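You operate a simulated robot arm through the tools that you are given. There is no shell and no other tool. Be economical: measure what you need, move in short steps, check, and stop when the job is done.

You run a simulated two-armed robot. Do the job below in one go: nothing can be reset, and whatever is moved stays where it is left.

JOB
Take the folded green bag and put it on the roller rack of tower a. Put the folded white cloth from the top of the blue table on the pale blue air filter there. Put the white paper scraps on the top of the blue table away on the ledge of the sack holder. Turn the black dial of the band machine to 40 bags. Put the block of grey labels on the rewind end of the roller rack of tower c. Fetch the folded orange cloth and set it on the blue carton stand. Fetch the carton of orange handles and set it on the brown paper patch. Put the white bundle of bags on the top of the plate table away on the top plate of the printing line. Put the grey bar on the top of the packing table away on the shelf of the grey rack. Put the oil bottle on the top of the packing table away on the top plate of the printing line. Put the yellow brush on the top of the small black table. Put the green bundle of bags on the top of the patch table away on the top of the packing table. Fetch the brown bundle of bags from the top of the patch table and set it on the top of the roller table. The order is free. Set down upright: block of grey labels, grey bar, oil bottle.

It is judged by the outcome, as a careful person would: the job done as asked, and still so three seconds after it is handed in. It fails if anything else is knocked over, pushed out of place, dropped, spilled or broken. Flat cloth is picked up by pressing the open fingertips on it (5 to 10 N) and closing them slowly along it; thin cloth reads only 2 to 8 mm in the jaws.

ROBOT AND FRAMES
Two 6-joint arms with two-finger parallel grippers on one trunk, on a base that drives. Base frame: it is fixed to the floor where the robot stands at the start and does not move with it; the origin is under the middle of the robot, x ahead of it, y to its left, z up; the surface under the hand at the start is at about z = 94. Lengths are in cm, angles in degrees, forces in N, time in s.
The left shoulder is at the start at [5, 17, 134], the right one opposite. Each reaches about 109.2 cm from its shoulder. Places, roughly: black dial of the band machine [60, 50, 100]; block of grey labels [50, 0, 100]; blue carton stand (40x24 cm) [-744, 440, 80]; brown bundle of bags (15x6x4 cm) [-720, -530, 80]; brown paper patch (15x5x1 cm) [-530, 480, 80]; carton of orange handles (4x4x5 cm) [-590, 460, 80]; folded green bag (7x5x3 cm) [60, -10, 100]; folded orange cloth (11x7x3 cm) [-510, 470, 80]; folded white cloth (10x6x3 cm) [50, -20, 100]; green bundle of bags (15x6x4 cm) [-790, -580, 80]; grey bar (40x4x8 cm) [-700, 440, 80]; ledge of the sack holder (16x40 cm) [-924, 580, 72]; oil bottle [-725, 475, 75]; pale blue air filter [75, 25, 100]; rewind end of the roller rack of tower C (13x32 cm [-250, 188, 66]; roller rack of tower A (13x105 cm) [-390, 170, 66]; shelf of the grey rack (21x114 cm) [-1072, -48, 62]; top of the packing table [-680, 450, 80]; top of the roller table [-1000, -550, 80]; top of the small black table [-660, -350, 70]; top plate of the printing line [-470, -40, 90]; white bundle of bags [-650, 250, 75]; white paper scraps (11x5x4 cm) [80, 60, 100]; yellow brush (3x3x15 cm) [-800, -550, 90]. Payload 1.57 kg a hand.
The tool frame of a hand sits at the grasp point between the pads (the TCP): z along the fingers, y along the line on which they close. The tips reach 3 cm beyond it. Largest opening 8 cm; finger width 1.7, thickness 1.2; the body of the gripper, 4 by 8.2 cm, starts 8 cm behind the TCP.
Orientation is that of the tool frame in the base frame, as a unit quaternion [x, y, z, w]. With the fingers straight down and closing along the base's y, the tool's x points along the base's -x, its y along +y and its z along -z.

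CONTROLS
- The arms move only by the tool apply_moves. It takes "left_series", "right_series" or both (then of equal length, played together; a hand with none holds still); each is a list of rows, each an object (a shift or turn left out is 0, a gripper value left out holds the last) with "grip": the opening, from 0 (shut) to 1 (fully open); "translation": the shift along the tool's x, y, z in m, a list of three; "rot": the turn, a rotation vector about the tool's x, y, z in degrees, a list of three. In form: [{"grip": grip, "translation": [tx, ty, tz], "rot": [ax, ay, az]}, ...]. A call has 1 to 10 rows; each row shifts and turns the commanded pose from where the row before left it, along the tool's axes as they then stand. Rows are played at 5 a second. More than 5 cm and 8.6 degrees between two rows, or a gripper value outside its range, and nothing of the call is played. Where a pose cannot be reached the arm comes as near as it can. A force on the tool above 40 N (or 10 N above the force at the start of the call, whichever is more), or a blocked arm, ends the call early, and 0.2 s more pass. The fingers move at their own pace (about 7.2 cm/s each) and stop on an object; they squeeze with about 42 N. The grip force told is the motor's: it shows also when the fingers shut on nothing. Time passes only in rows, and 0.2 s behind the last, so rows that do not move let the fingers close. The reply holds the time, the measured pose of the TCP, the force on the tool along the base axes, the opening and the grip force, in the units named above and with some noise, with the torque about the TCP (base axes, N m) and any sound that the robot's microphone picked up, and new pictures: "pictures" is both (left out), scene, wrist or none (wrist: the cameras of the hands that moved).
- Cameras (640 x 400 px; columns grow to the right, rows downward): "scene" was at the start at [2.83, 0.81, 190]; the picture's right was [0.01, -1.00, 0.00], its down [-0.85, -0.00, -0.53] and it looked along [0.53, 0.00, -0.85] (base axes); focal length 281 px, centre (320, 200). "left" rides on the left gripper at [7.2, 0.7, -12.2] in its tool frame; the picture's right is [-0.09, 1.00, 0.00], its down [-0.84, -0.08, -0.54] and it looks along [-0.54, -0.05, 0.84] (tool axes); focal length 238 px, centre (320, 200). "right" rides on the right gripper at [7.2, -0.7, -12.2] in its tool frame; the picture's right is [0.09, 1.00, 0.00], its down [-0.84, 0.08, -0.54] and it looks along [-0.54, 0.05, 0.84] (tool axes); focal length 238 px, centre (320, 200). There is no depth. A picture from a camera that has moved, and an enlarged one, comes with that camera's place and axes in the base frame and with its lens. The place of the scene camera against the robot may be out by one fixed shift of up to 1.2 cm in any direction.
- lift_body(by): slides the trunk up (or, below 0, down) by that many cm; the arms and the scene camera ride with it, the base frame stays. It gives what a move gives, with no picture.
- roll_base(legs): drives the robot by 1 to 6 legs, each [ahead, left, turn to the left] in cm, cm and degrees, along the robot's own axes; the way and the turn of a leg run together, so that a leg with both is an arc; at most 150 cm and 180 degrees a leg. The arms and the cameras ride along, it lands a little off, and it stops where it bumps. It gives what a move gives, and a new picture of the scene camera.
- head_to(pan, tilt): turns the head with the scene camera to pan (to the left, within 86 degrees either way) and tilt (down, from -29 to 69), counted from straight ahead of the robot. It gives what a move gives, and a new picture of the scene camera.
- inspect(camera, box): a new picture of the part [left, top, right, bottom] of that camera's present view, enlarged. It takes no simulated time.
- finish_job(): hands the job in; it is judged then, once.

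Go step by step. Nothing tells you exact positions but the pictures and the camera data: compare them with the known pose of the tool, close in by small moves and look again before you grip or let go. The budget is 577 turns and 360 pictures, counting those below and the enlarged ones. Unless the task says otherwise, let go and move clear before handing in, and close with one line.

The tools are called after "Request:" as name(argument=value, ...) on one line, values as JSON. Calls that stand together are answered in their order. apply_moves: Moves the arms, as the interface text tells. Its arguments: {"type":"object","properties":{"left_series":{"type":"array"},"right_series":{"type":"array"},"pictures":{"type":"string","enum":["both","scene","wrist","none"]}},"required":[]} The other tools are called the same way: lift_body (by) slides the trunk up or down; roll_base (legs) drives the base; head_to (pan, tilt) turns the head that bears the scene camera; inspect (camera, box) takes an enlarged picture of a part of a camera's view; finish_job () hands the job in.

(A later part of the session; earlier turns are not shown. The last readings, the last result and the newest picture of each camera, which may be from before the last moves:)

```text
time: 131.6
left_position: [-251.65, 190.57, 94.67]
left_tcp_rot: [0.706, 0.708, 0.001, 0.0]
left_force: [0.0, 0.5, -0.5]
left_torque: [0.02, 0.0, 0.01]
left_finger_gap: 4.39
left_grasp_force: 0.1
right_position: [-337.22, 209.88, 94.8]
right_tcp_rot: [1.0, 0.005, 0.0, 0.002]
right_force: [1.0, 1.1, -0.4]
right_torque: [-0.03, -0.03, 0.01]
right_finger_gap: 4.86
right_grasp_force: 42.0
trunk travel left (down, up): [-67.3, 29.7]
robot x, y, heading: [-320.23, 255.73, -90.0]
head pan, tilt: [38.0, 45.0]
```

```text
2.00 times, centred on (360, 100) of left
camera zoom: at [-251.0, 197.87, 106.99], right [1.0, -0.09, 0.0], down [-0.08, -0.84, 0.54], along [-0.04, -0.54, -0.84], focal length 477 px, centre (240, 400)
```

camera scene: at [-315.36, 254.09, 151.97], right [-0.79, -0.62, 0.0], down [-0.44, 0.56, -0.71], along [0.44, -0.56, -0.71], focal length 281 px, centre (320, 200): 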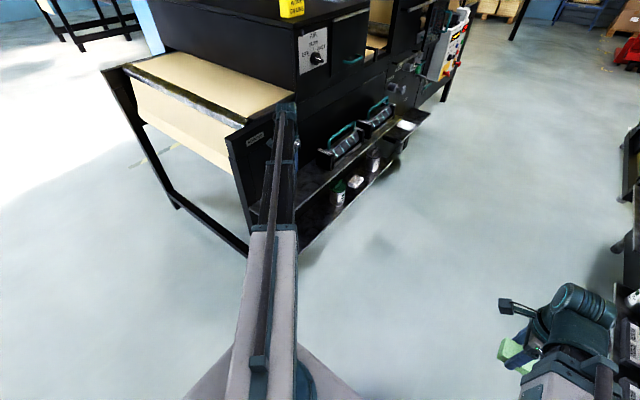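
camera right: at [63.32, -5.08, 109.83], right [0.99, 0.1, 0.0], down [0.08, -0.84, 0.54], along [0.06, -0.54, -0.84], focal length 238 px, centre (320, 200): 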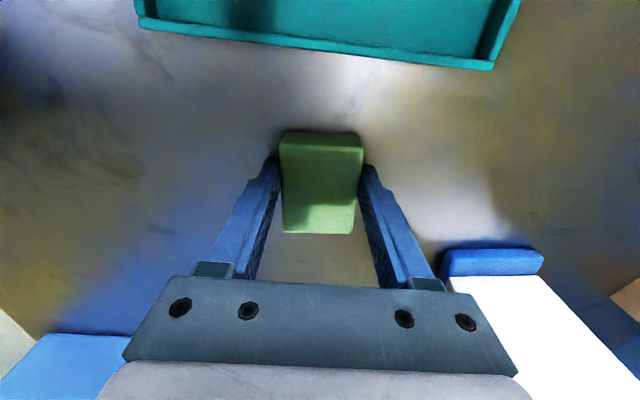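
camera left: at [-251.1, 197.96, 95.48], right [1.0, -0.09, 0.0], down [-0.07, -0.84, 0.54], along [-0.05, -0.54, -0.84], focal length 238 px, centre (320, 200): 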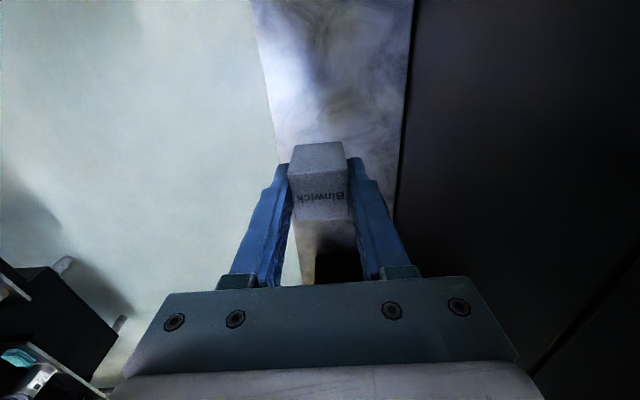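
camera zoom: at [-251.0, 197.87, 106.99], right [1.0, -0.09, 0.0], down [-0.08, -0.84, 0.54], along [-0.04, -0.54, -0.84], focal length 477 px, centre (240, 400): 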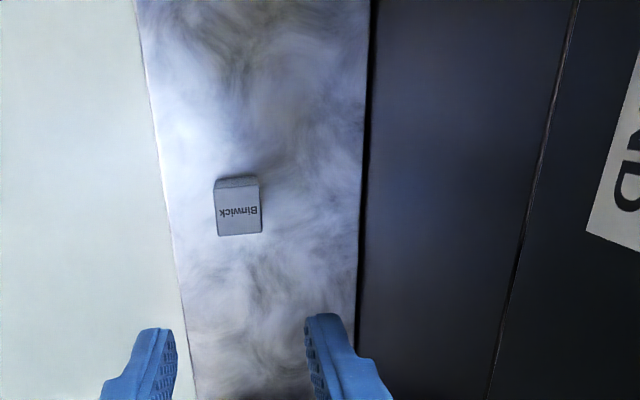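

The labels stand upright on the shelf. Now I'll withdraw the left hand and swing the right hand toward tower A's rack to look.

Request:
apply_moves(left_series=[{"translation": [0.01, -0.045, 0]}, {"translation": [0.01, -0.045, 0]}, {"translation": [0.01, -0.045, 0]}, {"translation": [0.01, -0.045, 0]}, {"translation": [0.01, -0.045, 0]}, {"translation": [0.01, -0.045, 0]}, {"translation": [0.01, -0.04, 0]}], right_series=[{"translation": [-0.04, 0.02, 0]}, {"translation": [-0.04, 0.02, 0]}, {"translation": [-0.04, 0.02, 0]}, {"translation": [-0.04, 0.02, 0]}, {"translation": [-0.04, 0.02, 0]}, {"translation": [-0.04, 0.02, 0]}, {"translation": [-0.04, 0.02, 0]}], pictures="none")

Request:
head_to(pan=-38, tilt=45)

Request:
inspect(camera="right", box=[0, 0, 640, 400])

```text
time: 133.2
left_position: [-282.73, 197.58, 94.77]
left_tcp_rot: [0.705, 0.709, 0.002, 0.001]
left_force: [-0.3, 0.6, 0.2]
left_torque: [0.0, -0.01, 0.0]
left_finger_gap: 4.39
left_grasp_force: 0.0
right_position: [-365.25, 195.5, 94.74]
right_tcp_rot: [1.0, 0.005, 0.001, 0.001]
right_force: [-0.4, 0.0, -0.6]
right_torque: [0.0, -0.05, 0.02]
right_finger_gap: 4.87
right_grasp_force: 41.9
trunk travel left (down, up): [-67.3, 29.7]
robot x, y, heading: [-320.32, 255.91, -89.7]
head pan, tilt: [38.0, 45.0]
```

```text
time: 134.7
left_position: [-282.45, 197.55, 94.88]
left_tcp_rot: [0.706, 0.708, 0.001, 0.001]
left_force: [-0.5, 0.2, 0.0]
left_torque: [0.02, 0.01, -0.01]
left_finger_gap: 4.39
left_grasp_force: 0.1
right_position: [-365.15, 195.58, 94.9]
right_tcp_rot: [1.0, 0.005, 0.001, 0.001]
right_force: [1.1, 0.4, -0.5]
right_torque: [0.0, -0.03, -0.02]
right_finger_gap: 4.82
right_grasp_force: 42.5
trunk travel left (down, up): [-67.3, 29.7]
robot x, y, heading: [-320.48, 255.83, -89.9]
head pan, tilt: [-38.0, 45.0]
camera scene: at [-325.38, 254.07, 163.5], right [-0.79, 0.61, 0.0], down [0.43, 0.56, -0.71], along [-0.43, -0.56, -0.71], focal length 281 px, centre (320, 200)
```

scene: 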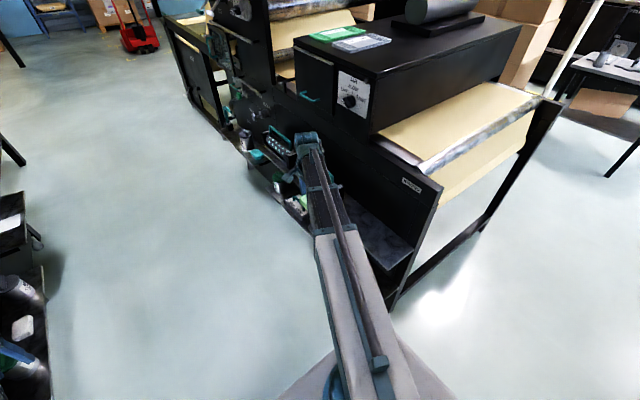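

```text
1.00 times, centred on (320, 200) of right (not enlarged: the box is as wide or as high as the picture)
camera zoom: at [-358.06, 196.38, 107.06], right [0.1, -0.99, 0.0], down [-0.84, -0.08, 0.54], along [-0.54, -0.06, -0.84], focal length 238 px, centre (320, 200)
```

zoom: 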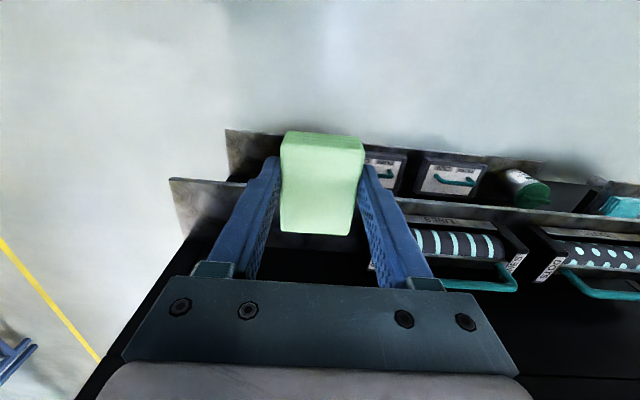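

The upper shelf of tower A is free from y≈185 to 222. I'll set the bag at about (-390, 207).

Request:
apply_moves(right_series=[{"translation": [-0.0413, -0.019, 0]}, {"translation": [-0.0413, -0.019, 0]}, {"translation": [-0.0413, -0.019, 0]}, {"translation": [-0.0413, -0.019, 0]}, {"translation": [-0.0413, -0.019, 0]}, {"translation": [-0.0413, -0.019, 0]}], pictures="none")

Request:
lift_body(by=-17)

Request:
apply_moves(right_series=[{}], pictures="both")

```text
time: 136.1
left_position: [-282.58, 197.58, 94.78]
left_tcp_rot: [0.706, 0.709, 0.002, 0.001]
left_force: [-1.0, -0.1, -0.5]
left_torque: [0.01, -0.01, -0.02]
left_finger_gap: 4.4
left_grasp_force: 0.0
right_position: [-390.07, 206.69, 94.81]
right_tcp_rot: [1.0, 0.006, 0.001, 0.001]
right_force: [0.5, 0.0, -1.5]
right_torque: [0.01, -0.01, 0.05]
right_finger_gap: 4.87
right_grasp_force: 42.0
trunk travel left (down, up): [-67.3, 29.7]
robot x, y, heading: [-320.38, 256.11, -90.0]
head pan, tilt: [-38.0, 45.0]
```

```text
time: 138.0
left_position: [-282.54, 197.56, 77.86]
left_tcp_rot: [0.706, 0.709, 0.001, 0.001]
left_force: [-0.9, -0.5, -0.9]
left_torque: [0.01, 0.0, -0.03]
left_finger_gap: 4.42
left_grasp_force: 0.0
right_position: [-390.0, 206.71, 77.81]
right_tcp_rot: [1.0, 0.005, 0.0, 0.001]
right_force: [0.6, 0.6, 0.4]
right_torque: [-0.01, 0.01, -0.01]
right_finger_gap: 4.88
right_grasp_force: 42.3
trunk travel left (down, up): [-50.3, 46.7]
robot x, y, heading: [-320.48, 255.76, -90.1]
head pan, tilt: [-38.0, 45.0]
```

```text
time: 138.4
left_position: [-282.59, 197.47, 77.73]
left_tcp_rot: [0.706, 0.709, 0.001, 0.001]
left_force: [0.2, 0.4, 0.4]
left_torque: [-0.03, -0.01, -0.04]
left_finger_gap: 4.39
left_grasp_force: 0.0
right_position: [-390.05, 206.68, 77.78]
right_tcp_rot: [1.0, 0.005, -0.001, 0.001]
right_force: [0.1, -0.1, 0.4]
right_torque: [0.02, 0.0, -0.01]
right_finger_gap: 4.85
right_grasp_force: 42.2
trunk travel left (down, up): [-50.3, 46.7]
robot x, y, heading: [-320.46, 255.64, -89.9]
head pan, tilt: [-38.0, 45.0]
camera scene: at [-325.39, 254.07, 146.5], right [-0.79, 0.61, 0.0], down [0.43, 0.56, -0.71], along [-0.43, -0.56, -0.71], focal length 281 px, centre (320, 200)
camera right: at [-382.98, 207.56, 90.06], right [0.1, -0.99, 0.0], down [-0.84, -0.08, 0.54], along [-0.54, -0.06, -0.84], focal length 238 px, centre (320, 200)
```

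scene: 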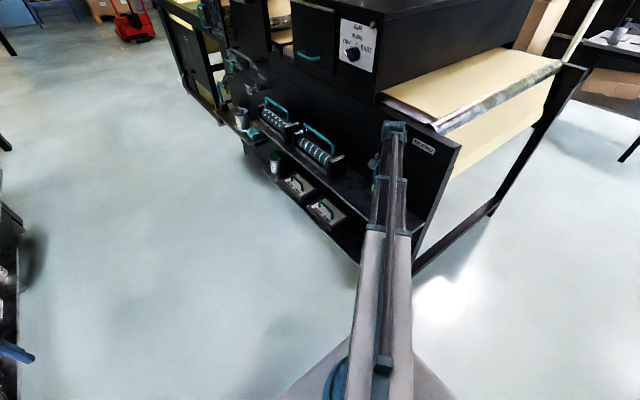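
right: 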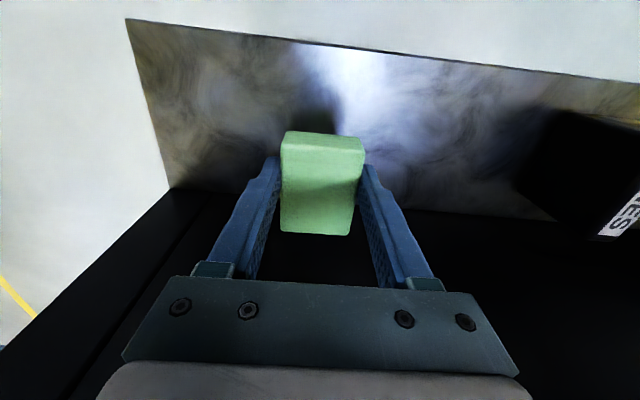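

Request:
lift_body(by=-7.9)

Request:
lift_body(by=-0.5)

```text
time: 139.6
left_position: [-282.57, 197.5, 69.97]
left_tcp_rot: [0.706, 0.708, 0.001, 0.001]
left_force: [0.1, 0.3, 0.3]
left_torque: [-0.01, -0.01, -0.01]
left_finger_gap: 4.41
left_grasp_force: 0.2
right_position: [-390.01, 206.7, 69.86]
right_tcp_rot: [1.0, 0.005, 0.0, 0.001]
right_force: [-0.5, -0.1, 0.0]
right_torque: [-0.03, -0.03, 0.02]
right_finger_gap: 4.86
right_grasp_force: 42.3
trunk travel left (down, up): [-42.4, 54.6]
robot x, y, heading: [-320.43, 255.73, -89.9]
head pan, tilt: [-38.0, 45.0]
```

```text
time: 140.1
left_position: [-282.51, 197.56, 69.39]
left_tcp_rot: [0.706, 0.708, 0.002, 0.001]
left_force: [-0.2, -0.1, 0.8]
left_torque: [-0.02, -0.02, 0.03]
left_finger_gap: 4.42
left_grasp_force: 0.0
right_position: [-390.08, 206.78, 69.64]
right_tcp_rot: [1.0, 0.005, -0.001, 0.002]
right_force: [-2.9, -2.1, 20.7]
right_torque: [0.15, 0.2, 0.03]
right_finger_gap: 4.86
right_grasp_force: 42.2
trunk travel left (down, up): [-41.9, 55.1]
robot x, y, heading: [-320.5, 255.49, -90.0]
head pan, tilt: [-38.0, 45.0]
```

Contact. Release, rise, and retract.

Request:
apply_moves(right_series=[{"grip": 0.7}, {"grip": 0.8}, {"grip": 0.8}], pictures="none")

Request:
lift_body(by=30)

Request:
inspect(camera="right", box=[160, 0, 480, 200])

Request:
apply_moves(right_series=[{"translation": [0.045, 0, 0]}, {"translation": [0.045, 0, 0]}, {"translation": [0.045, 0, 0]}, {"translation": [0.045, 0, 0]}, {"translation": [0.045, 0, 0]}, {"translation": [0.045, 0, 0]}, {"translation": [0.045, 0, 0]}, {"translation": [0.045, 0, 0]}, {"translation": [0.045, 0, 0]}], left_series=[{"translation": [0, -0.02, 0]}, {"translation": [0, -0.02, 0]}, {"translation": [0, -0.02, 0]}, {"translation": [0, -0.02, 0]}, {"translation": [0, -0.02, 0]}, {"translation": [0, -0.02, 0]}, {"translation": [0, 0, 0]}, {"translation": [0, 0, 0]}, {"translation": [0, 0, 0]}], pictures="none")

```text
time: 140.9
left_position: [-282.49, 197.47, 69.54]
left_tcp_rot: [0.706, 0.708, 0.001, 0.001]
left_force: [0.3, -0.6, 0.5]
left_torque: [-0.02, -0.03, -0.02]
left_finger_gap: 4.41
left_grasp_force: 0.0
right_position: [-390.11, 206.79, 69.37]
right_tcp_rot: [1.0, 0.006, 0.0, 0.001]
right_force: [-1.2, 0.4, 0.2]
right_torque: [-0.03, -0.01, 0.01]
right_finger_gap: 6.41
right_grasp_force: 0.1
trunk travel left (down, up): [-41.9, 55.1]
robot x, y, heading: [-320.31, 255.55, -89.8]
head pan, tilt: [-38.0, 45.0]
```

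```text
time: 143.9
left_position: [-282.47, 197.45, 99.38]
left_tcp_rot: [0.706, 0.708, 0.001, 0.001]
left_force: [0.0, -0.7, -0.1]
left_torque: [-0.02, -0.01, -0.01]
left_finger_gap: 4.4
left_grasp_force: 0.0
right_position: [-390.08, 206.68, 99.39]
right_tcp_rot: [1.0, 0.005, -0.001, 0.001]
right_force: [0.7, -0.3, 0.0]
right_torque: [0.01, 0.02, -0.03]
right_finger_gap: 6.4
right_grasp_force: 0.1
trunk travel left (down, up): [-71.9, 25.1]
robot x, y, heading: [-320.49, 255.82, -89.8]
head pan, tilt: [-38.0, 45.0]
```

```text
2.00 times, centred on (320, 100) of right
camera zoom: at [-382.98, 207.55, 111.65], right [0.1, -0.99, 0.0], down [-0.84, -0.08, 0.54], along [-0.54, -0.06, -0.84], focal length 477 px, centre (320, 400)
```

zoom: 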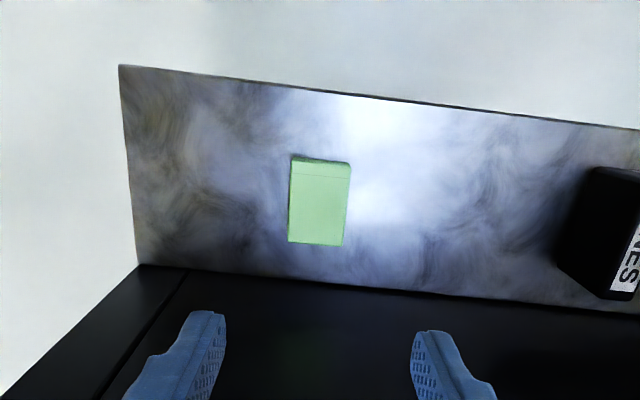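

```text
time: 145.9
left_position: [-294.54, 197.4, 99.44]
left_tcp_rot: [0.706, 0.708, 0.001, 0.002]
left_force: [1.6, 0.1, 0.3]
left_torque: [0.0, 0.03, 0.02]
left_finger_gap: 4.4
left_grasp_force: 0.2
right_position: [-349.38, 207.15, 99.45]
right_tcp_rot: [1.0, 0.004, 0.0, 0.001]
right_force: [1.0, -0.1, 0.2]
right_torque: [0.02, 0.04, -0.01]
right_finger_gap: 6.39
right_grasp_force: 0.0
trunk travel left (down, up): [-71.9, 25.1]
robot x, y, heading: [-320.62, 255.67, -89.9]
head pan, tilt: [-38.0, 45.0]
```

Both placements look good. Next I'll return to the blue table for the paper scraps.

Request:
lift_body(by=18)

Request:
roll_base(legs=[[-38, 0, 0], [0, 0, 90], [142, 0, 0], [142, 0, 0], [0, -125, 0], [0, -125, 0]])

Request:
head_to(pan=0, tilt=50)

```text
time: 147.9
left_position: [-294.57, 197.46, 117.41]
left_tcp_rot: [0.706, 0.709, 0.002, 0.001]
left_force: [0.3, -0.7, 0.2]
left_torque: [0.0, 0.0, -0.02]
left_finger_gap: 4.41
left_grasp_force: 0.0
right_position: [-349.46, 207.14, 117.44]
right_tcp_rot: [1.0, 0.005, 0.001, 0.001]
right_force: [-0.1, -0.3, -0.2]
right_torque: [0.0, -0.01, 0.01]
right_finger_gap: 6.39
right_grasp_force: 0.1
trunk travel left (down, up): [-89.9, 7.1]
robot x, y, heading: [-320.43, 256.16, -89.5]
head pan, tilt: [-38.0, 45.0]
```

```text
time: 179.3
left_position: [25.44, 74.17, 117.48]
left_tcp_rot: [-0.005, 1.0, 0.002, 0.0]
left_force: [-0.7, -0.9, -0.8]
left_torque: [0.03, -0.02, 0.01]
left_finger_gap: 4.39
left_grasp_force: 0.1
right_position: [16.14, 19.16, 117.35]
right_tcp_rot: [0.702, 0.712, 0.001, 0.0]
right_force: [-0.1, 0.5, -0.1]
right_torque: [0.02, -0.01, -0.01]
right_finger_gap: 6.38
right_grasp_force: 0.1
trunk travel left (down, up): [-89.9, 7.1]
robot x, y, heading: [-32.78, 48.17, 0.7]
head pan, tilt: [-38.0, 45.0]
camera scene: at [-30.31, 43.85, 186.1], right [-0.61, -0.79, 0.0], down [-0.56, 0.43, -0.71], along [0.56, -0.43, -0.71], focal length 281 px, centre (320, 200)
```

scene: 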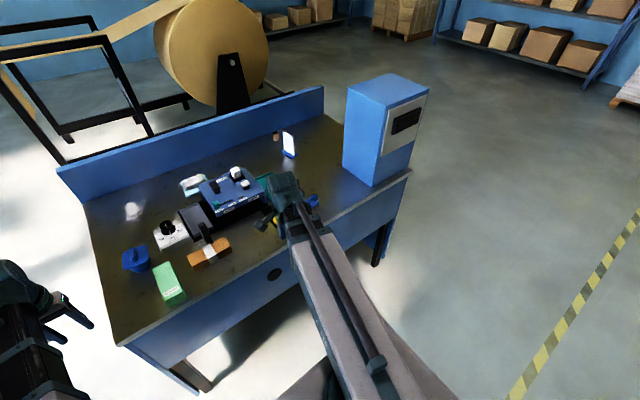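

```text
time: 180.3
left_position: [25.45, 74.19, 117.41]
left_tcp_rot: [-0.005, 1.0, 0.002, 0.001]
left_force: [0.0, -0.1, -0.6]
left_torque: [0.02, -0.03, -0.02]
left_finger_gap: 4.41
left_grasp_force: 0.0
right_position: [16.1, 19.31, 117.31]
right_tcp_rot: [0.702, 0.713, 0.001, 0.001]
right_force: [0.3, 0.8, 0.9]
right_torque: [0.01, 0.01, -0.01]
right_finger_gap: 6.4
right_grasp_force: 0.1
trunk travel left (down, up): [-89.9, 7.1]
robot x, y, heading: [-32.65, 48.03, 0.4]
head pan, tilt: [0.0, 50.0]
camera scene: at [-29.05, 48.91, 185.41], right [0.01, -1.0, 0.0], down [-0.77, -0.01, -0.64], along [0.64, 0.0, -0.77], focal length 281 px, centre (320, 200)
```

scene: 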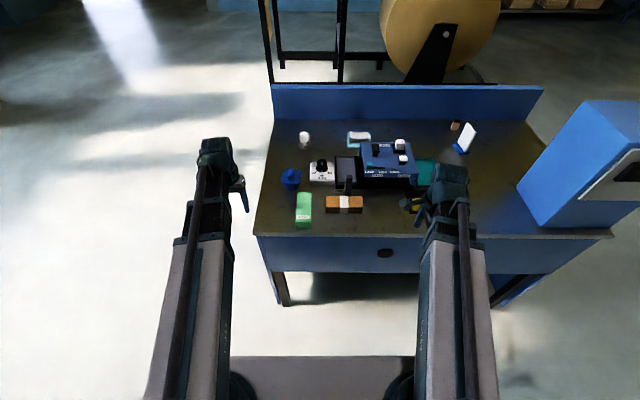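

Driving up to the table and bringing the left hand over the scraps.

Request:
roll_base(legs=[[33, -6, 0]])

Request:
apply_moves(left_series=[{"grip": 1, "translation": [-0.035, -0.016, 0]}, {"translation": [-0.035, -0.016, 0]}, {"translation": [-0.035, -0.016, 0]}, {"translation": [-0.035, -0.016, 0]}, {"translation": [-0.035, -0.016, 0]}, {"translation": [-0.035, -0.016, 0]}, {"translation": [-0.02, -0.016, 0]}], pictures="wrist")

```text
time: 182.5
left_position: [58.36, 68.57, 117.47]
left_tcp_rot: [-0.006, 1.0, 0.002, -0.001]
left_force: [-0.1, -0.1, -0.7]
left_torque: [0.03, 0.05, 0.03]
left_finger_gap: 4.42
left_grasp_force: 0.0
right_position: [49.02, 13.56, 117.36]
right_tcp_rot: [0.701, 0.713, 0.0, 0.0]
right_force: [0.5, -0.3, 0.0]
right_torque: [0.0, 0.02, 0.0]
right_finger_gap: 6.39
right_grasp_force: 0.0
trunk travel left (down, up): [-89.9, 7.1]
robot x, y, heading: [-0.15, 42.58, 0.3]
head pan, tilt: [0.0, 50.0]
camera scene: at [3.89, 43.17, 185.41], right [0.01, -1.0, 0.0], down [-0.77, -0.01, -0.64], along [0.64, 0.01, -0.77], focal length 281 px, centre (320, 200)
```

scene: 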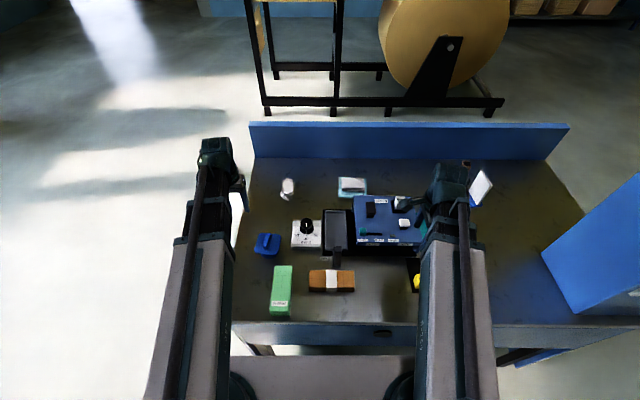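

```text
time: 184.1
left_position: [81.49, 57.53, 117.4]
left_tcp_rot: [-0.004, 1.0, 0.001, -0.002]
left_force: [-0.8, 0.0, 0.1]
left_torque: [-0.01, -0.02, 0.03]
left_finger_gap: 7.99
left_grasp_force: 0.1
right_position: [48.97, 13.54, 117.44]
right_tcp_rot: [0.7, 0.714, 0.001, 0.0]
right_force: [-0.2, -0.2, -0.5]
right_torque: [-0.02, -0.01, 0.01]
right_finger_gap: 6.4
right_grasp_force: 0.0
trunk travel left (down, up): [-89.9, 7.1]
robot x, y, heading: [0.09, 42.47, 0.3]
head pan, tilt: [0.0, 50.0]
camera left: at [74.24, 58.11, 129.6], right [0.08, 1.0, 0.0], down [0.84, -0.07, 0.54], along [0.54, -0.04, -0.84], focal length 238 px, centre (320, 200)
```

left: 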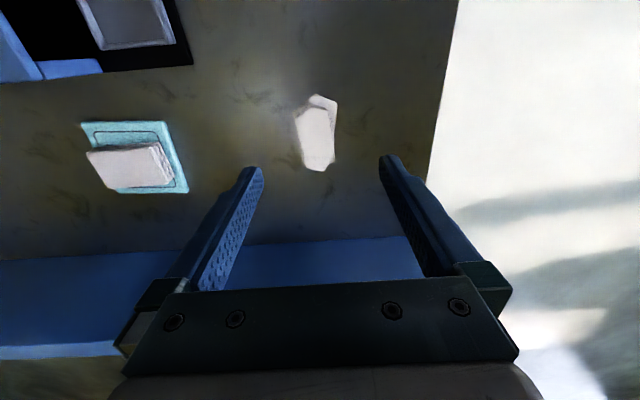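

The scraps lie at about (84.8, 57.2), tilted about 12°. I'll align and lower.

Request:
apply_moves(left_series=[{"translation": [-0.03, -0.003, 0]}, {"rot": [0, 0, 6]}, {"rot": [0, 0, 6]}], pictures="none")

Request:
lift_body(by=-10)

Request:
inspect(camera="left", box=[160, 40, 480, 240])

```text
time: 184.9
left_position: [84.4, 57.29, 117.44]
left_tcp_rot: [0.1, 0.995, 0.002, -0.001]
left_force: [0.0, -0.5, 0.2]
left_torque: [0.01, -0.01, -0.01]
left_finger_gap: 8.02
left_grasp_force: 0.1
right_position: [49.0, 13.57, 117.34]
right_tcp_rot: [0.701, 0.713, 0.001, 0.001]
right_force: [0.2, -0.2, 0.7]
right_torque: [-0.04, 0.03, -0.03]
right_finger_gap: 6.4
right_grasp_force: 0.0
trunk travel left (down, up): [-89.9, 7.1]
robot x, y, heading: [0.1, 41.79, 0.7]
head pan, tilt: [0.0, 50.0]
```

```text
time: 186.3
left_position: [84.36, 57.24, 107.43]
left_tcp_rot: [0.099, 0.995, 0.001, 0.0]
left_force: [0.3, 0.4, -0.1]
left_torque: [0.03, -0.03, 0.01]
left_finger_gap: 8.01
left_grasp_force: 0.1
right_position: [48.92, 13.54, 107.45]
right_tcp_rot: [0.701, 0.713, 0.0, 0.001]
right_force: [0.3, -0.5, 0.8]
right_torque: [0.02, 0.01, 0.0]
right_finger_gap: 6.41
right_grasp_force: 0.1
trunk travel left (down, up): [-79.9, 17.1]
robot x, y, heading: [0.13, 42.17, 0.3]
head pan, tilt: [0.0, 50.0]
```

```text
2.00 times, centred on (320, 140) of left
camera zoom: at [77.46, 59.37, 119.62], right [0.29, 0.96, 0.0], down [0.81, -0.24, 0.54], along [0.52, -0.15, -0.84], focal length 477 px, centre (320, 320)
```

zoom: 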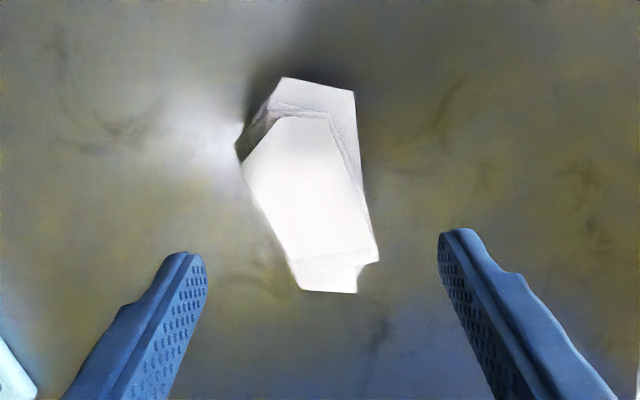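

Aligned well enough. I'll tilt the right hand up out of the way, then lower to grip the scraps.

Request:
apply_moves(left_series=[{"translation": [-0.007, 0, 0]}, {}, {}, {}, {}, {}, {}, {}, {}, {}], right_series=[{"translation": [0, -0.04, 0]}, {"translation": [0, -0.04, 0]}, {"rot": [-8, 0, 0]}, {"rot": [-8, 0, 0]}, {"rot": [-8, 0, 0]}, {"rot": [-8, 0, 0]}, {"rot": [-8, 0, 0]}, {"rot": [-8, 0, 0]}, {"rot": [-8, 0, 0]}, {"rot": [-8, 0, 0]}], pictures="scene")

```text
time: 188.5
left_position: [85.05, 57.06, 107.42]
left_tcp_rot: [0.099, 0.995, 0.002, 0.0]
left_force: [0.1, -0.5, -0.5]
left_torque: [-0.03, 0.01, 0.04]
left_finger_gap: 8.0
left_grasp_force: 0.0
right_position: [60.36, 5.32, 119.86]
right_tcp_rot: [0.595, 0.604, 0.378, 0.372]
right_force: [-0.3, 0.0, 0.1]
right_torque: [0.0, -0.01, -0.01]
right_finger_gap: 6.39
right_grasp_force: 0.1
right hand out of reach, approached as far as the arm can: row 2, 3, 4, 5, 6, 7, 8, 9, 10
trunk travel left (down, up): [-79.9, 17.1]
robot x, y, heading: [0.36, 42.44, 0.6]
head pan, tilt: [0.0, 50.0]
camera scene: at [3.74, 43.19, 175.41], right [0.01, -1.0, 0.0], down [-0.77, -0.01, -0.64], along [0.64, 0.01, -0.77], focal length 281 px, centre (320, 200)
```

scene: 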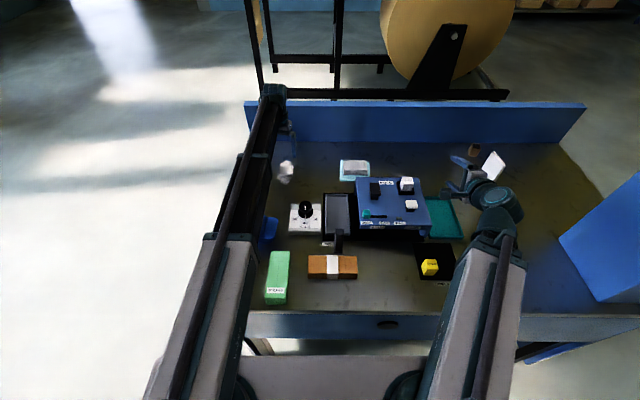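

Request:
lift_body(by=-9.7)

Request:
apply_moves(left_series=[{"grip": 0.7}, {"grip": 0.55}, {"grip": 0.4}, {"grip": 0.3}, {"grip": 0.2}, {"grip": 0.2}], pictures="wrist")

```text
time: 189.8
left_position: [84.91, 57.11, 97.65]
left_tcp_rot: [0.099, 0.995, 0.001, -0.001]
left_force: [-0.6, 0.1, 0.3]
left_torque: [0.01, -0.03, 0.02]
left_finger_gap: 7.96
left_grasp_force: 0.1
right_position: [60.32, 5.42, 110.04]
right_tcp_rot: [0.594, 0.605, 0.378, 0.371]
right_force: [-0.9, 1.0, -0.5]
right_torque: [0.0, 0.03, 0.02]
right_finger_gap: 6.39
right_grasp_force: 0.0
trunk travel left (down, up): [-70.2, 26.8]
robot x, y, heading: [-0.05, 42.39, 0.5]
head pan, tilt: [0.0, 50.0]
```

```text
time: 191.2
left_position: [85.07, 57.09, 97.67]
left_tcp_rot: [0.099, 0.995, 0.002, 0.0]
left_force: [0.4, -0.4, 2.1]
left_torque: [-0.05, -0.03, 0.04]
left_finger_gap: 5.15
left_grasp_force: 41.8
right_position: [60.33, 5.41, 110.15]
right_tcp_rot: [0.595, 0.605, 0.378, 0.371]
right_force: [-0.5, -0.1, 0.2]
right_torque: [0.0, -0.04, -0.01]
right_finger_gap: 6.41
right_grasp_force: 0.2
trunk travel left (down, up): [-70.2, 26.8]
robot x, y, heading: [0.19, 42.87, 0.5]
head pan, tilt: [0.0, 50.0]
camera left: at [78.14, 59.2, 109.92], right [0.29, 0.96, 0.0], down [0.81, -0.24, 0.54], along [0.52, -0.15, -0.84], focal length 238 px, centre (320, 200)
```

left: 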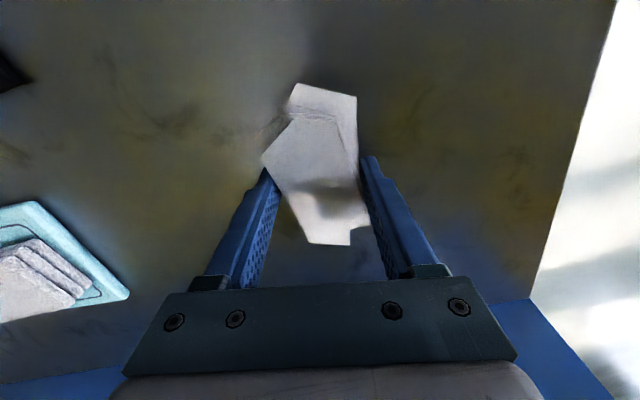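

The scraps are held. I'll lift, back out and drive around to the aisle toward the packing area.

Request:
lift_body(by=20)

Request:
apply_moves(right_series=[{"rot": [8, 0, 0]}, {"rot": [8, 0, 0]}, {"rot": [8, 0, 0]}, {"rot": [8, 0, 0]}, {"rot": [8, 0, 0]}, {"rot": [8, 0, 0]}, {"rot": [8, 0, 0]}, {"rot": [8, 0, 0]}], left_series=[{}, {"translation": [0.04, 0, 0]}, {"translation": [0.04, 0, 0]}, {"translation": [0.04, 0, 0]}, {"translation": [0.04, 0, 0]}, {"translation": [0.04, 0, 0]}, {"translation": [0.04, 0, 0]}, {"translation": [0.04, 0, 0]}], pictures="none")

Request:
roll_base(legs=[[-35, 0, 0], [0, 125, 0], [0, 130, 0], [0, 0, 90], [0, 0, 89]])

Request:
roll_base(legs=[[140, -18, 0], [140, -18, 0], [130, 0, 0]])

Request:
head_to(pan=-10, tilt=18)

```text
time: 193.3
left_position: [85.07, 57.17, 117.75]
left_tcp_rot: [0.099, 0.995, 0.002, -0.001]
left_force: [-0.1, -0.6, -0.4]
left_torque: [0.01, 0.0, 0.02]
left_finger_gap: 5.08
left_grasp_force: 42.0
right_position: [60.4, 5.28, 130.09]
right_tcp_rot: [0.594, 0.605, 0.378, 0.371]
right_force: [-0.2, -0.1, 0.0]
right_torque: [0.02, 0.0, 0.04]
right_finger_gap: 6.41
right_grasp_force: 0.1
trunk travel left (down, up): [-90.2, 6.8]
robot x, y, heading: [0.15, 42.28, 0.4]
head pan, tilt: [0.0, 50.0]
```

```text
time: 195.1
left_position: [57.55, 62.76, 117.76]
left_tcp_rot: [0.099, 0.995, 0.002, -0.001]
left_force: [0.0, 0.3, -0.7]
left_torque: [-0.02, 0.03, 0.01]
left_finger_gap: 5.09
left_grasp_force: 42.4
right_position: [60.28, 5.39, 117.67]
right_tcp_rot: [0.702, 0.713, -0.001, 0.0]
right_force: [-0.3, -0.3, -0.3]
right_torque: [-0.02, -0.01, -0.02]
right_finger_gap: 6.42
right_grasp_force: 0.0
right hand out of reach, approached as far as the arm can: row 1, 2, 3, 4, 5, 6, 7
trunk travel left (down, up): [-90.2, 6.8]
robot x, y, heading: [0.09, 42.34, 0.4]
head pan, tilt: [0.0, 50.0]
```

```text
time: 217.1
left_position: [-92.19, 279.21, 117.64]
left_tcp_rot: [0.994, -0.112, 0.002, 0.002]
left_force: [-0.1, 0.1, -0.1]
left_torque: [-0.02, 0.01, -0.02]
left_finger_gap: 4.88
left_grasp_force: 41.8
right_position: [-93.42, 336.59, 117.67]
right_tcp_rot: [-0.704, 0.71, -0.001, 0.0]
right_force: [-0.4, 0.2, 1.0]
right_torque: [0.0, 0.0, -0.01]
right_finger_gap: 6.38
right_grasp_force: 0.1
trunk travel left (down, up): [-90.2, 6.8]
robot x, y, heading: [-34.41, 297.67, 178.9]
head pan, tilt: [0.0, 50.0]
camera scene: at [-38.08, 298.73, 185.71], right [0.02, 1.0, 0.0], down [0.77, -0.01, -0.64], along [-0.64, 0.01, -0.77], focal length 281 px, centre (320, 200)
```

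scene: 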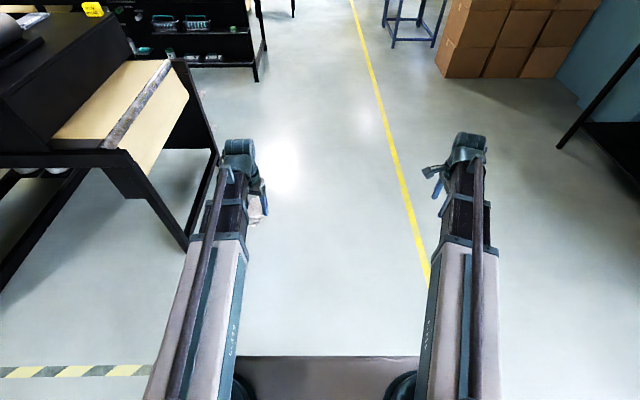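

```text
time: 236.9
left_position: [-501.03, 326.27, 117.64]
left_tcp_rot: [0.993, -0.118, 0.0, 0.002]
left_force: [0.5, -0.3, 0.1]
left_torque: [-0.01, 0.01, 0.01]
left_finger_gap: 4.89
left_grasp_force: 42.0
right_position: [-501.52, 383.79, 117.73]
right_tcp_rot: [-0.7, 0.714, 0.0, 0.0]
right_force: [-0.8, -0.2, -0.3]
right_torque: [-0.02, 0.01, 0.02]
right_finger_gap: 6.38
right_grasp_force: 0.0
trunk travel left (down, up): [-90.2, 6.8]
robot x, y, heading: [-442.91, 344.67, 178.2]
head pan, tilt: [0.0, 50.0]
camera scene: at [-446.54, 345.39, 185.71], right [0.03, 1.0, 0.0], down [0.77, -0.02, -0.64], along [-0.64, 0.02, -0.77], focal length 281 px, centre (320, 200)
```

scene: 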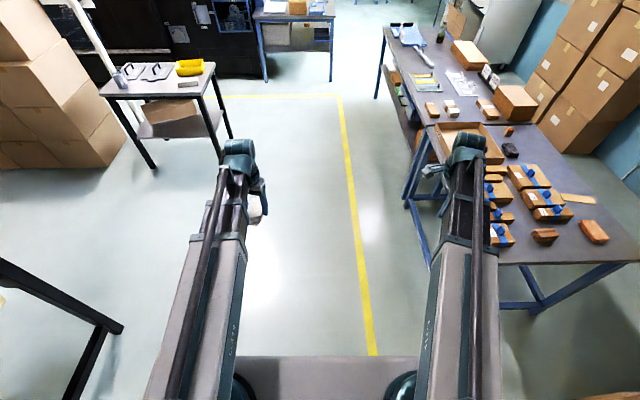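

```text
time: 237.8
left_position: [-500.9, 326.39, 117.77]
left_tcp_rot: [0.993, -0.118, 0.0, 0.001]
left_force: [0.6, -0.4, 0.0]
left_torque: [0.02, 0.01, -0.01]
left_finger_gap: 4.85
left_grasp_force: 41.6
right_position: [-501.56, 383.76, 117.78]
right_tcp_rot: [-0.701, 0.714, 0.0, 0.0]
right_force: [0.4, 1.1, 0.2]
right_torque: [0.02, -0.01, -0.01]
right_finger_gap: 6.38
right_grasp_force: 0.1
trunk travel left (down, up): [-90.2, 6.8]
robot x, y, heading: [-442.74, 344.59, 178.5]
head pan, tilt: [-10.0, 18.0]
camera scene: at [-447.93, 347.05, 190.59], right [0.2, 0.98, 0.0], down [0.3, -0.06, -0.95], along [-0.93, 0.19, -0.31], focal length 281 px, centre (320, 200)
```

scene: 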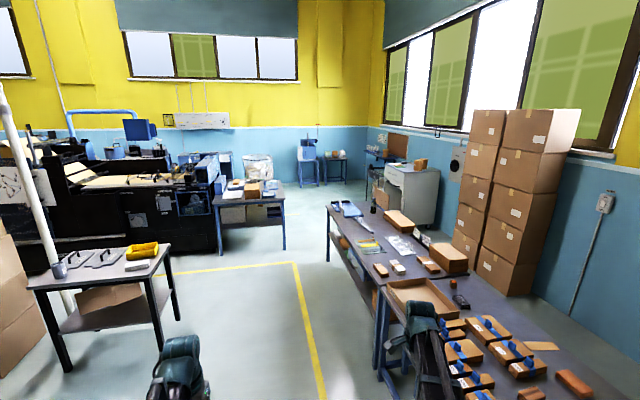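

Request:
inspect(camera="scene", box=[280, 110, 480, 235])

Request:
inspect(camera="scene", box=[320, 190, 640, 400])

```text
3.20 times, centred on (380, 172) of scene
camera zoom: at [-447.93, 347.05, 190.59], right [0.2, 0.98, 0.0], down [0.3, -0.06, -0.95], along [-0.93, 0.19, -0.31], focal length 899 px, centre (128, 288)
```

zoom: 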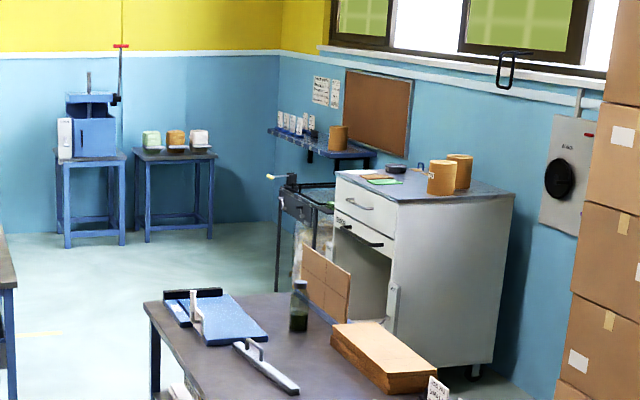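

```text
1.90 times, centred on (480, 295) of scene
camera zoom: at [-447.93, 347.05, 190.59], right [0.2, 0.98, 0.0], down [0.3, -0.06, -0.95], along [-0.93, 0.19, -0.31], focal length 535 px, centre (15, 19)
```

zoom: 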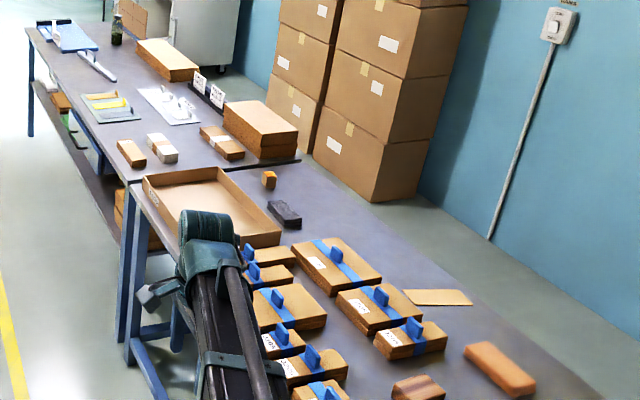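

I need the base's size to judge the narrow passage between the desk and packing table. Looking straight down.

Request:
head_to(pan=0, tilt=69)

Request:
head_to(pan=86, tilt=69)

```text
time: 239.0
left_position: [-501.06, 326.36, 117.73]
left_tcp_rot: [0.993, -0.117, 0.001, 0.002]
left_force: [0.1, -1.3, -1.5]
left_torque: [-0.03, -0.02, 0.02]
left_finger_gap: 4.89
left_grasp_force: 41.7
right_position: [-501.57, 383.8, 117.6]
right_tcp_rot: [-0.701, 0.714, 0.0, 0.0]
right_force: [0.3, -0.1, 0.3]
right_torque: [0.01, -0.02, 0.0]
right_finger_gap: 6.42
right_grasp_force: 0.1
trunk travel left (down, up): [-90.2, 6.8]
robot x, y, heading: [-442.76, 344.53, 178.2]
head pan, tilt: [0.0, 68.8]
camera scene: at [-444.39, 345.33, 183.52], right [0.03, 1.0, 0.0], down [0.93, -0.03, -0.36], along [-0.36, 0.01, -0.93], focal length 281 px, centre (320, 200)
```

scene: 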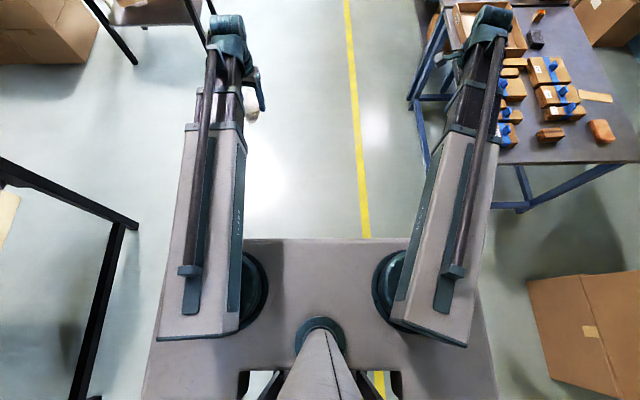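

```text
time: 240.6
left_position: [-500.91, 326.36, 117.74]
left_tcp_rot: [0.993, -0.117, 0.001, 0.001]
left_force: [0.2, -0.1, -0.1]
left_torque: [0.0, 0.0, 0.03]
left_finger_gap: 4.88
left_grasp_force: 42.0
right_position: [-501.47, 383.82, 117.75]
right_tcp_rot: [-0.701, 0.714, 0.0, 0.001]
right_force: [-0.1, 0.6, 0.8]
right_torque: [0.0, 0.0, -0.01]
right_finger_gap: 6.4
right_grasp_force: 0.0
trunk travel left (down, up): [-90.2, 6.8]
robot x, y, heading: [-442.68, 344.5, 178.6]
head pan, tilt: [85.9, 68.8]
camera scene: at [-439.35, 339.6, 183.52], right [-0.99, 0.1, 0.0], down [0.09, 0.93, -0.36], along [-0.04, -0.36, -0.93], focal length 281 px, centre (320, 200)
```

scene: 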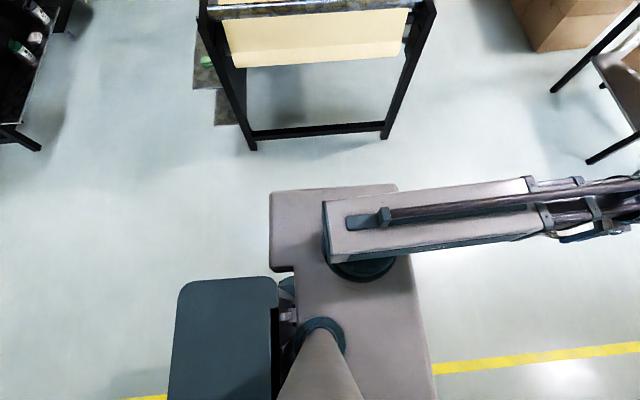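

The crossbar is about 62 cm wide; the base is hidden under it. I'll drive nearer to the passage and look.

Request:
roll_base(legs=[[140, 0, 1.5]])

Request:
head_to(pan=-12, tilt=30)

```text
time: 247.6
left_position: [-640.19, 327.55, 117.69]
left_tcp_rot: [0.994, -0.107, 0.002, 0.002]
left_force: [-0.4, 0.0, -0.2]
left_torque: [0.01, 0.01, -0.01]
left_finger_gap: 4.9
left_grasp_force: 42.1
right_position: [-641.91, 384.94, 117.73]
right_tcp_rot: [0.708, -0.706, -0.001, 0.001]
right_force: [0.5, 0.4, 0.2]
right_torque: [0.02, -0.01, 0.03]
right_finger_gap: 6.39
right_grasp_force: 0.0
trunk travel left (down, up): [-90.2, 6.8]
robot x, y, heading: [-582.41, 347.09, 179.7]
head pan, tilt: [85.9, 68.8]
camera scene: at [-578.85, 342.18, 183.52], right [-1.0, 0.08, 0.0], down [0.07, 0.93, -0.36], along [-0.03, -0.36, -0.93], focal length 281 px, centre (320, 200)
```

scene: 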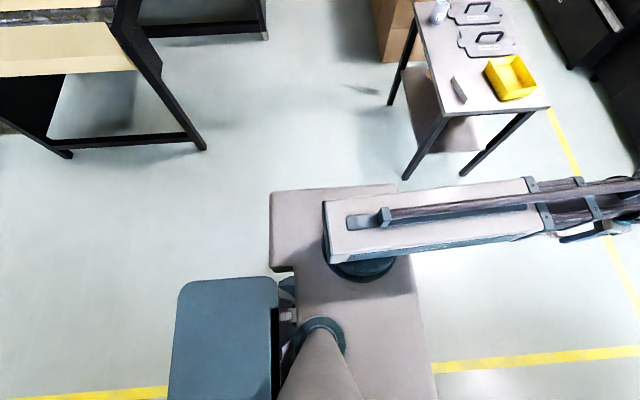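

```text
time: 249.3
left_position: [-640.06, 327.52, 117.67]
left_tcp_rot: [0.994, -0.107, 0.001, 0.002]
left_force: [0.2, 0.8, -0.4]
left_torque: [-0.04, -0.03, 0.03]
left_finger_gap: 4.9
left_grasp_force: 42.7
right_position: [-641.9, 384.98, 117.64]
right_tcp_rot: [0.708, -0.707, 0.0, 0.0]
right_force: [0.4, -0.9, 0.4]
right_torque: [0.0, 0.05, -0.01]
right_finger_gap: 6.4
right_grasp_force: 0.0
trunk travel left (down, up): [-90.2, 6.8]
robot x, y, heading: [-582.18, 347.81, 179.7]
head pan, tilt: [-12.0, 30.0]
camera scene: at [-587.2, 349.69, 188.66], right [0.21, 0.98, 0.0], down [0.49, -0.11, -0.87], along [-0.85, 0.19, -0.5], focal length 281 px, centre (320, 200)
```

scene: 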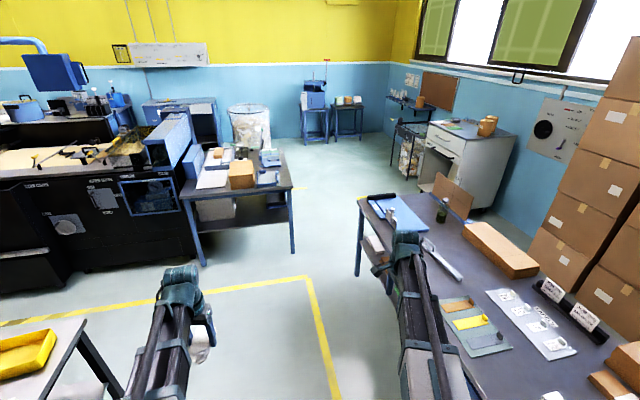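

Request:
inspect(camera="scene", box=[180, 130, 480, 300])

```text
2.13 times, centred on (330, 215) of scene
camera zoom: at [-587.2, 349.69, 188.66], right [0.21, 0.98, 0.0], down [0.49, -0.11, -0.87], along [-0.85, 0.19, -0.5], focal length 599 px, centre (299, 168)
```

zoom: 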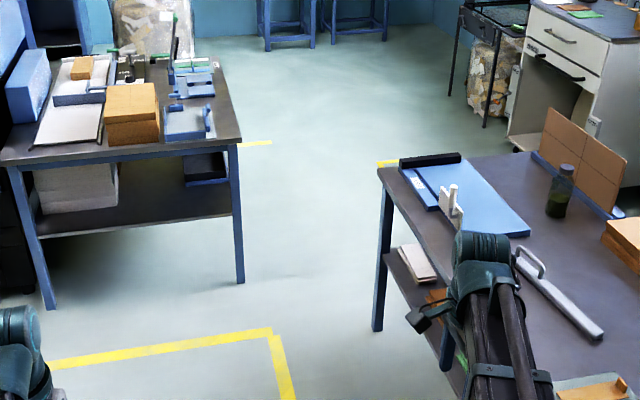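

The gap between desk leg (-808, 370) and packing-table leg (-765, 424) is about 69 cm. I'll turn the right wrist camera back on the robot to measure the base.

Request:
apply_moves(right_series=[{"rot": [0, 0, 8.5]}, {"rot": [0, 0, 8.5]}, {"rot": [0, 0, 8.5]}, {"rot": [0, 0, 8.5]}, {"rot": [0, 0, 8.5]}, {"rot": [0, 0, 8.5]}, {"rot": [0, 0, 8.5]}, {"rot": [0, 0, 8.5]}, {"rot": [0, 0, 8.5]}, {"rot": [0, 0, 8.5]}], pictures="wrist")

```text
time: 251.5
left_position: [-640.13, 327.67, 117.72]
left_tcp_rot: [0.994, -0.107, 0.001, 0.001]
left_force: [-0.1, -0.1, -1.0]
left_torque: [0.02, 0.02, 0.02]
left_finger_gap: 4.89
left_grasp_force: 41.8
right_position: [-641.96, 385.09, 117.63]
right_tcp_rot: [-0.043, 0.999, 0.0, 0.0]
right_force: [-0.3, -0.3, 0.2]
right_torque: [-0.01, -0.01, -0.01]
right_finger_gap: 6.41
right_grasp_force: 0.1
trunk travel left (down, up): [-90.2, 6.8]
robot x, y, heading: [-582.63, 347.25, 179.4]
head pan, tilt: [-12.0, 30.0]
camera right: at [-649.16, 383.73, 129.96], right [-0.18, 0.98, 0.0], down [0.83, 0.15, 0.54], along [0.53, 0.1, -0.84], focal length 238 px, centre (320, 200)
```

right: 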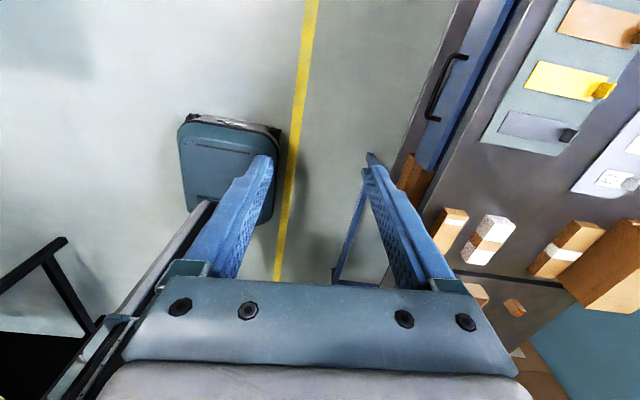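

The base is only about 45 cm wide, so the passage is fine on a diagonal heading. I'll restore the wrist and drive through at about 141°.

Request:
apply_moves(right_series=[{"rot": [0, 0, -8.5]}, {"rot": [0, 0, -8.5]}, {"rot": [0, 0, -8.5]}, {"rot": [0, 0, -8.5]}, {"rot": [0, 0, -8.5]}, {"rot": [0, 0, -8.5]}, {"rot": [0, 0, -8.5]}, {"rot": [0, 0, -8.5]}, {"rot": [0, 0, -8.5]}, {"rot": [0, 0, -8.5]}], pictures="none")

Request:
roll_base(legs=[[111, 25, 0], [0, 0, -38]])

Request:
head_to(pan=0, tilt=40)

```text
time: 253.7
left_position: [-640.22, 327.62, 117.56]
left_tcp_rot: [0.994, -0.106, 0.001, 0.002]
left_force: [-0.1, 0.6, -1.5]
left_torque: [-0.01, -0.01, 0.01]
left_finger_gap: 4.89
left_grasp_force: 41.8
right_position: [-641.92, 385.03, 117.76]
right_tcp_rot: [0.709, -0.705, 0.0, -0.001]
right_force: [0.1, 1.0, 0.5]
right_torque: [0.03, 0.02, -0.01]
right_finger_gap: 6.4
right_grasp_force: 0.1
trunk travel left (down, up): [-90.2, 6.8]
robot x, y, heading: [-582.41, 346.75, 179.7]
head pan, tilt: [-12.0, 30.0]
```

```text
time: 261.3
left_position: [-751.18, 342.77, 117.61]
left_tcp_rot: [0.906, -0.424, 0.001, 0.002]
left_force: [0.5, -0.3, -0.9]
left_torque: [-0.02, -0.02, 0.0]
left_finger_gap: 4.85
left_grasp_force: 41.8
right_position: [-717.23, 389.06, 117.68]
right_tcp_rot: [-0.44, 0.898, 0.0, 0.0]
right_force: [-0.3, -0.1, 0.1]
right_torque: [-0.03, 0.03, 0.02]
right_finger_gap: 6.38
right_grasp_force: 0.1
trunk travel left (down, up): [-90.2, 6.8]
robot x, y, heading: [-693.67, 322.47, 141.8]
head pan, tilt: [-12.0, 30.0]
camera scene: at [-696.26, 327.76, 188.66], right [0.77, 0.64, 0.0], down [0.32, -0.39, -0.87], along [-0.55, 0.67, -0.5], focal length 281 px, centre (320, 200)
```

scene: 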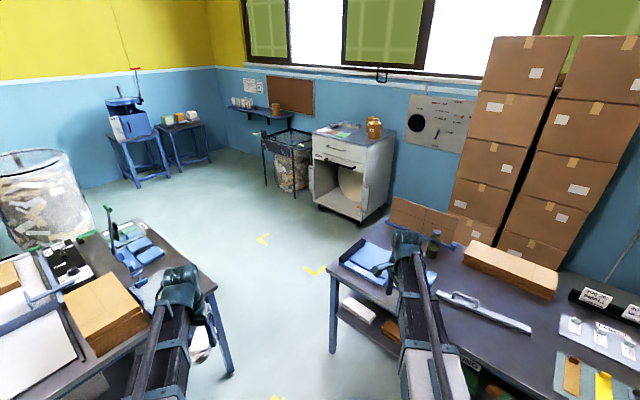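

```text
time: 262.1
left_position: [-751.16, 342.68, 117.7]
left_tcp_rot: [0.905, -0.424, 0.0, 0.002]
left_force: [0.4, 0.0, -0.1]
left_torque: [-0.01, 0.03, 0.01]
left_finger_gap: 4.87
left_grasp_force: 41.6
right_position: [-717.17, 389.04, 117.67]
right_tcp_rot: [-0.44, 0.898, -0.001, 0.0]
right_force: [0.1, -0.2, -0.4]
right_torque: [0.03, 0.02, 0.0]
right_finger_gap: 6.39
right_grasp_force: 0.2
trunk travel left (down, up): [-90.2, 6.8]
robot x, y, heading: [-693.71, 322.29, 141.7]
head pan, tilt: [0.0, 40.0]
camera scene: at [-697.18, 326.05, 187.13], right [0.62, 0.78, 0.0], down [0.5, -0.4, -0.77], along [-0.6, 0.48, -0.64], focal length 281 px, centre (320, 200)
```

scene: 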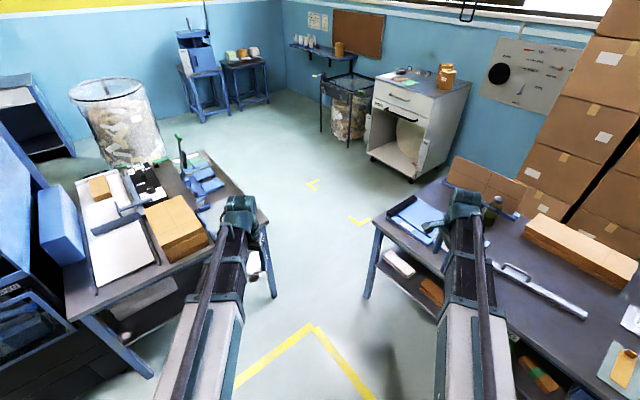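

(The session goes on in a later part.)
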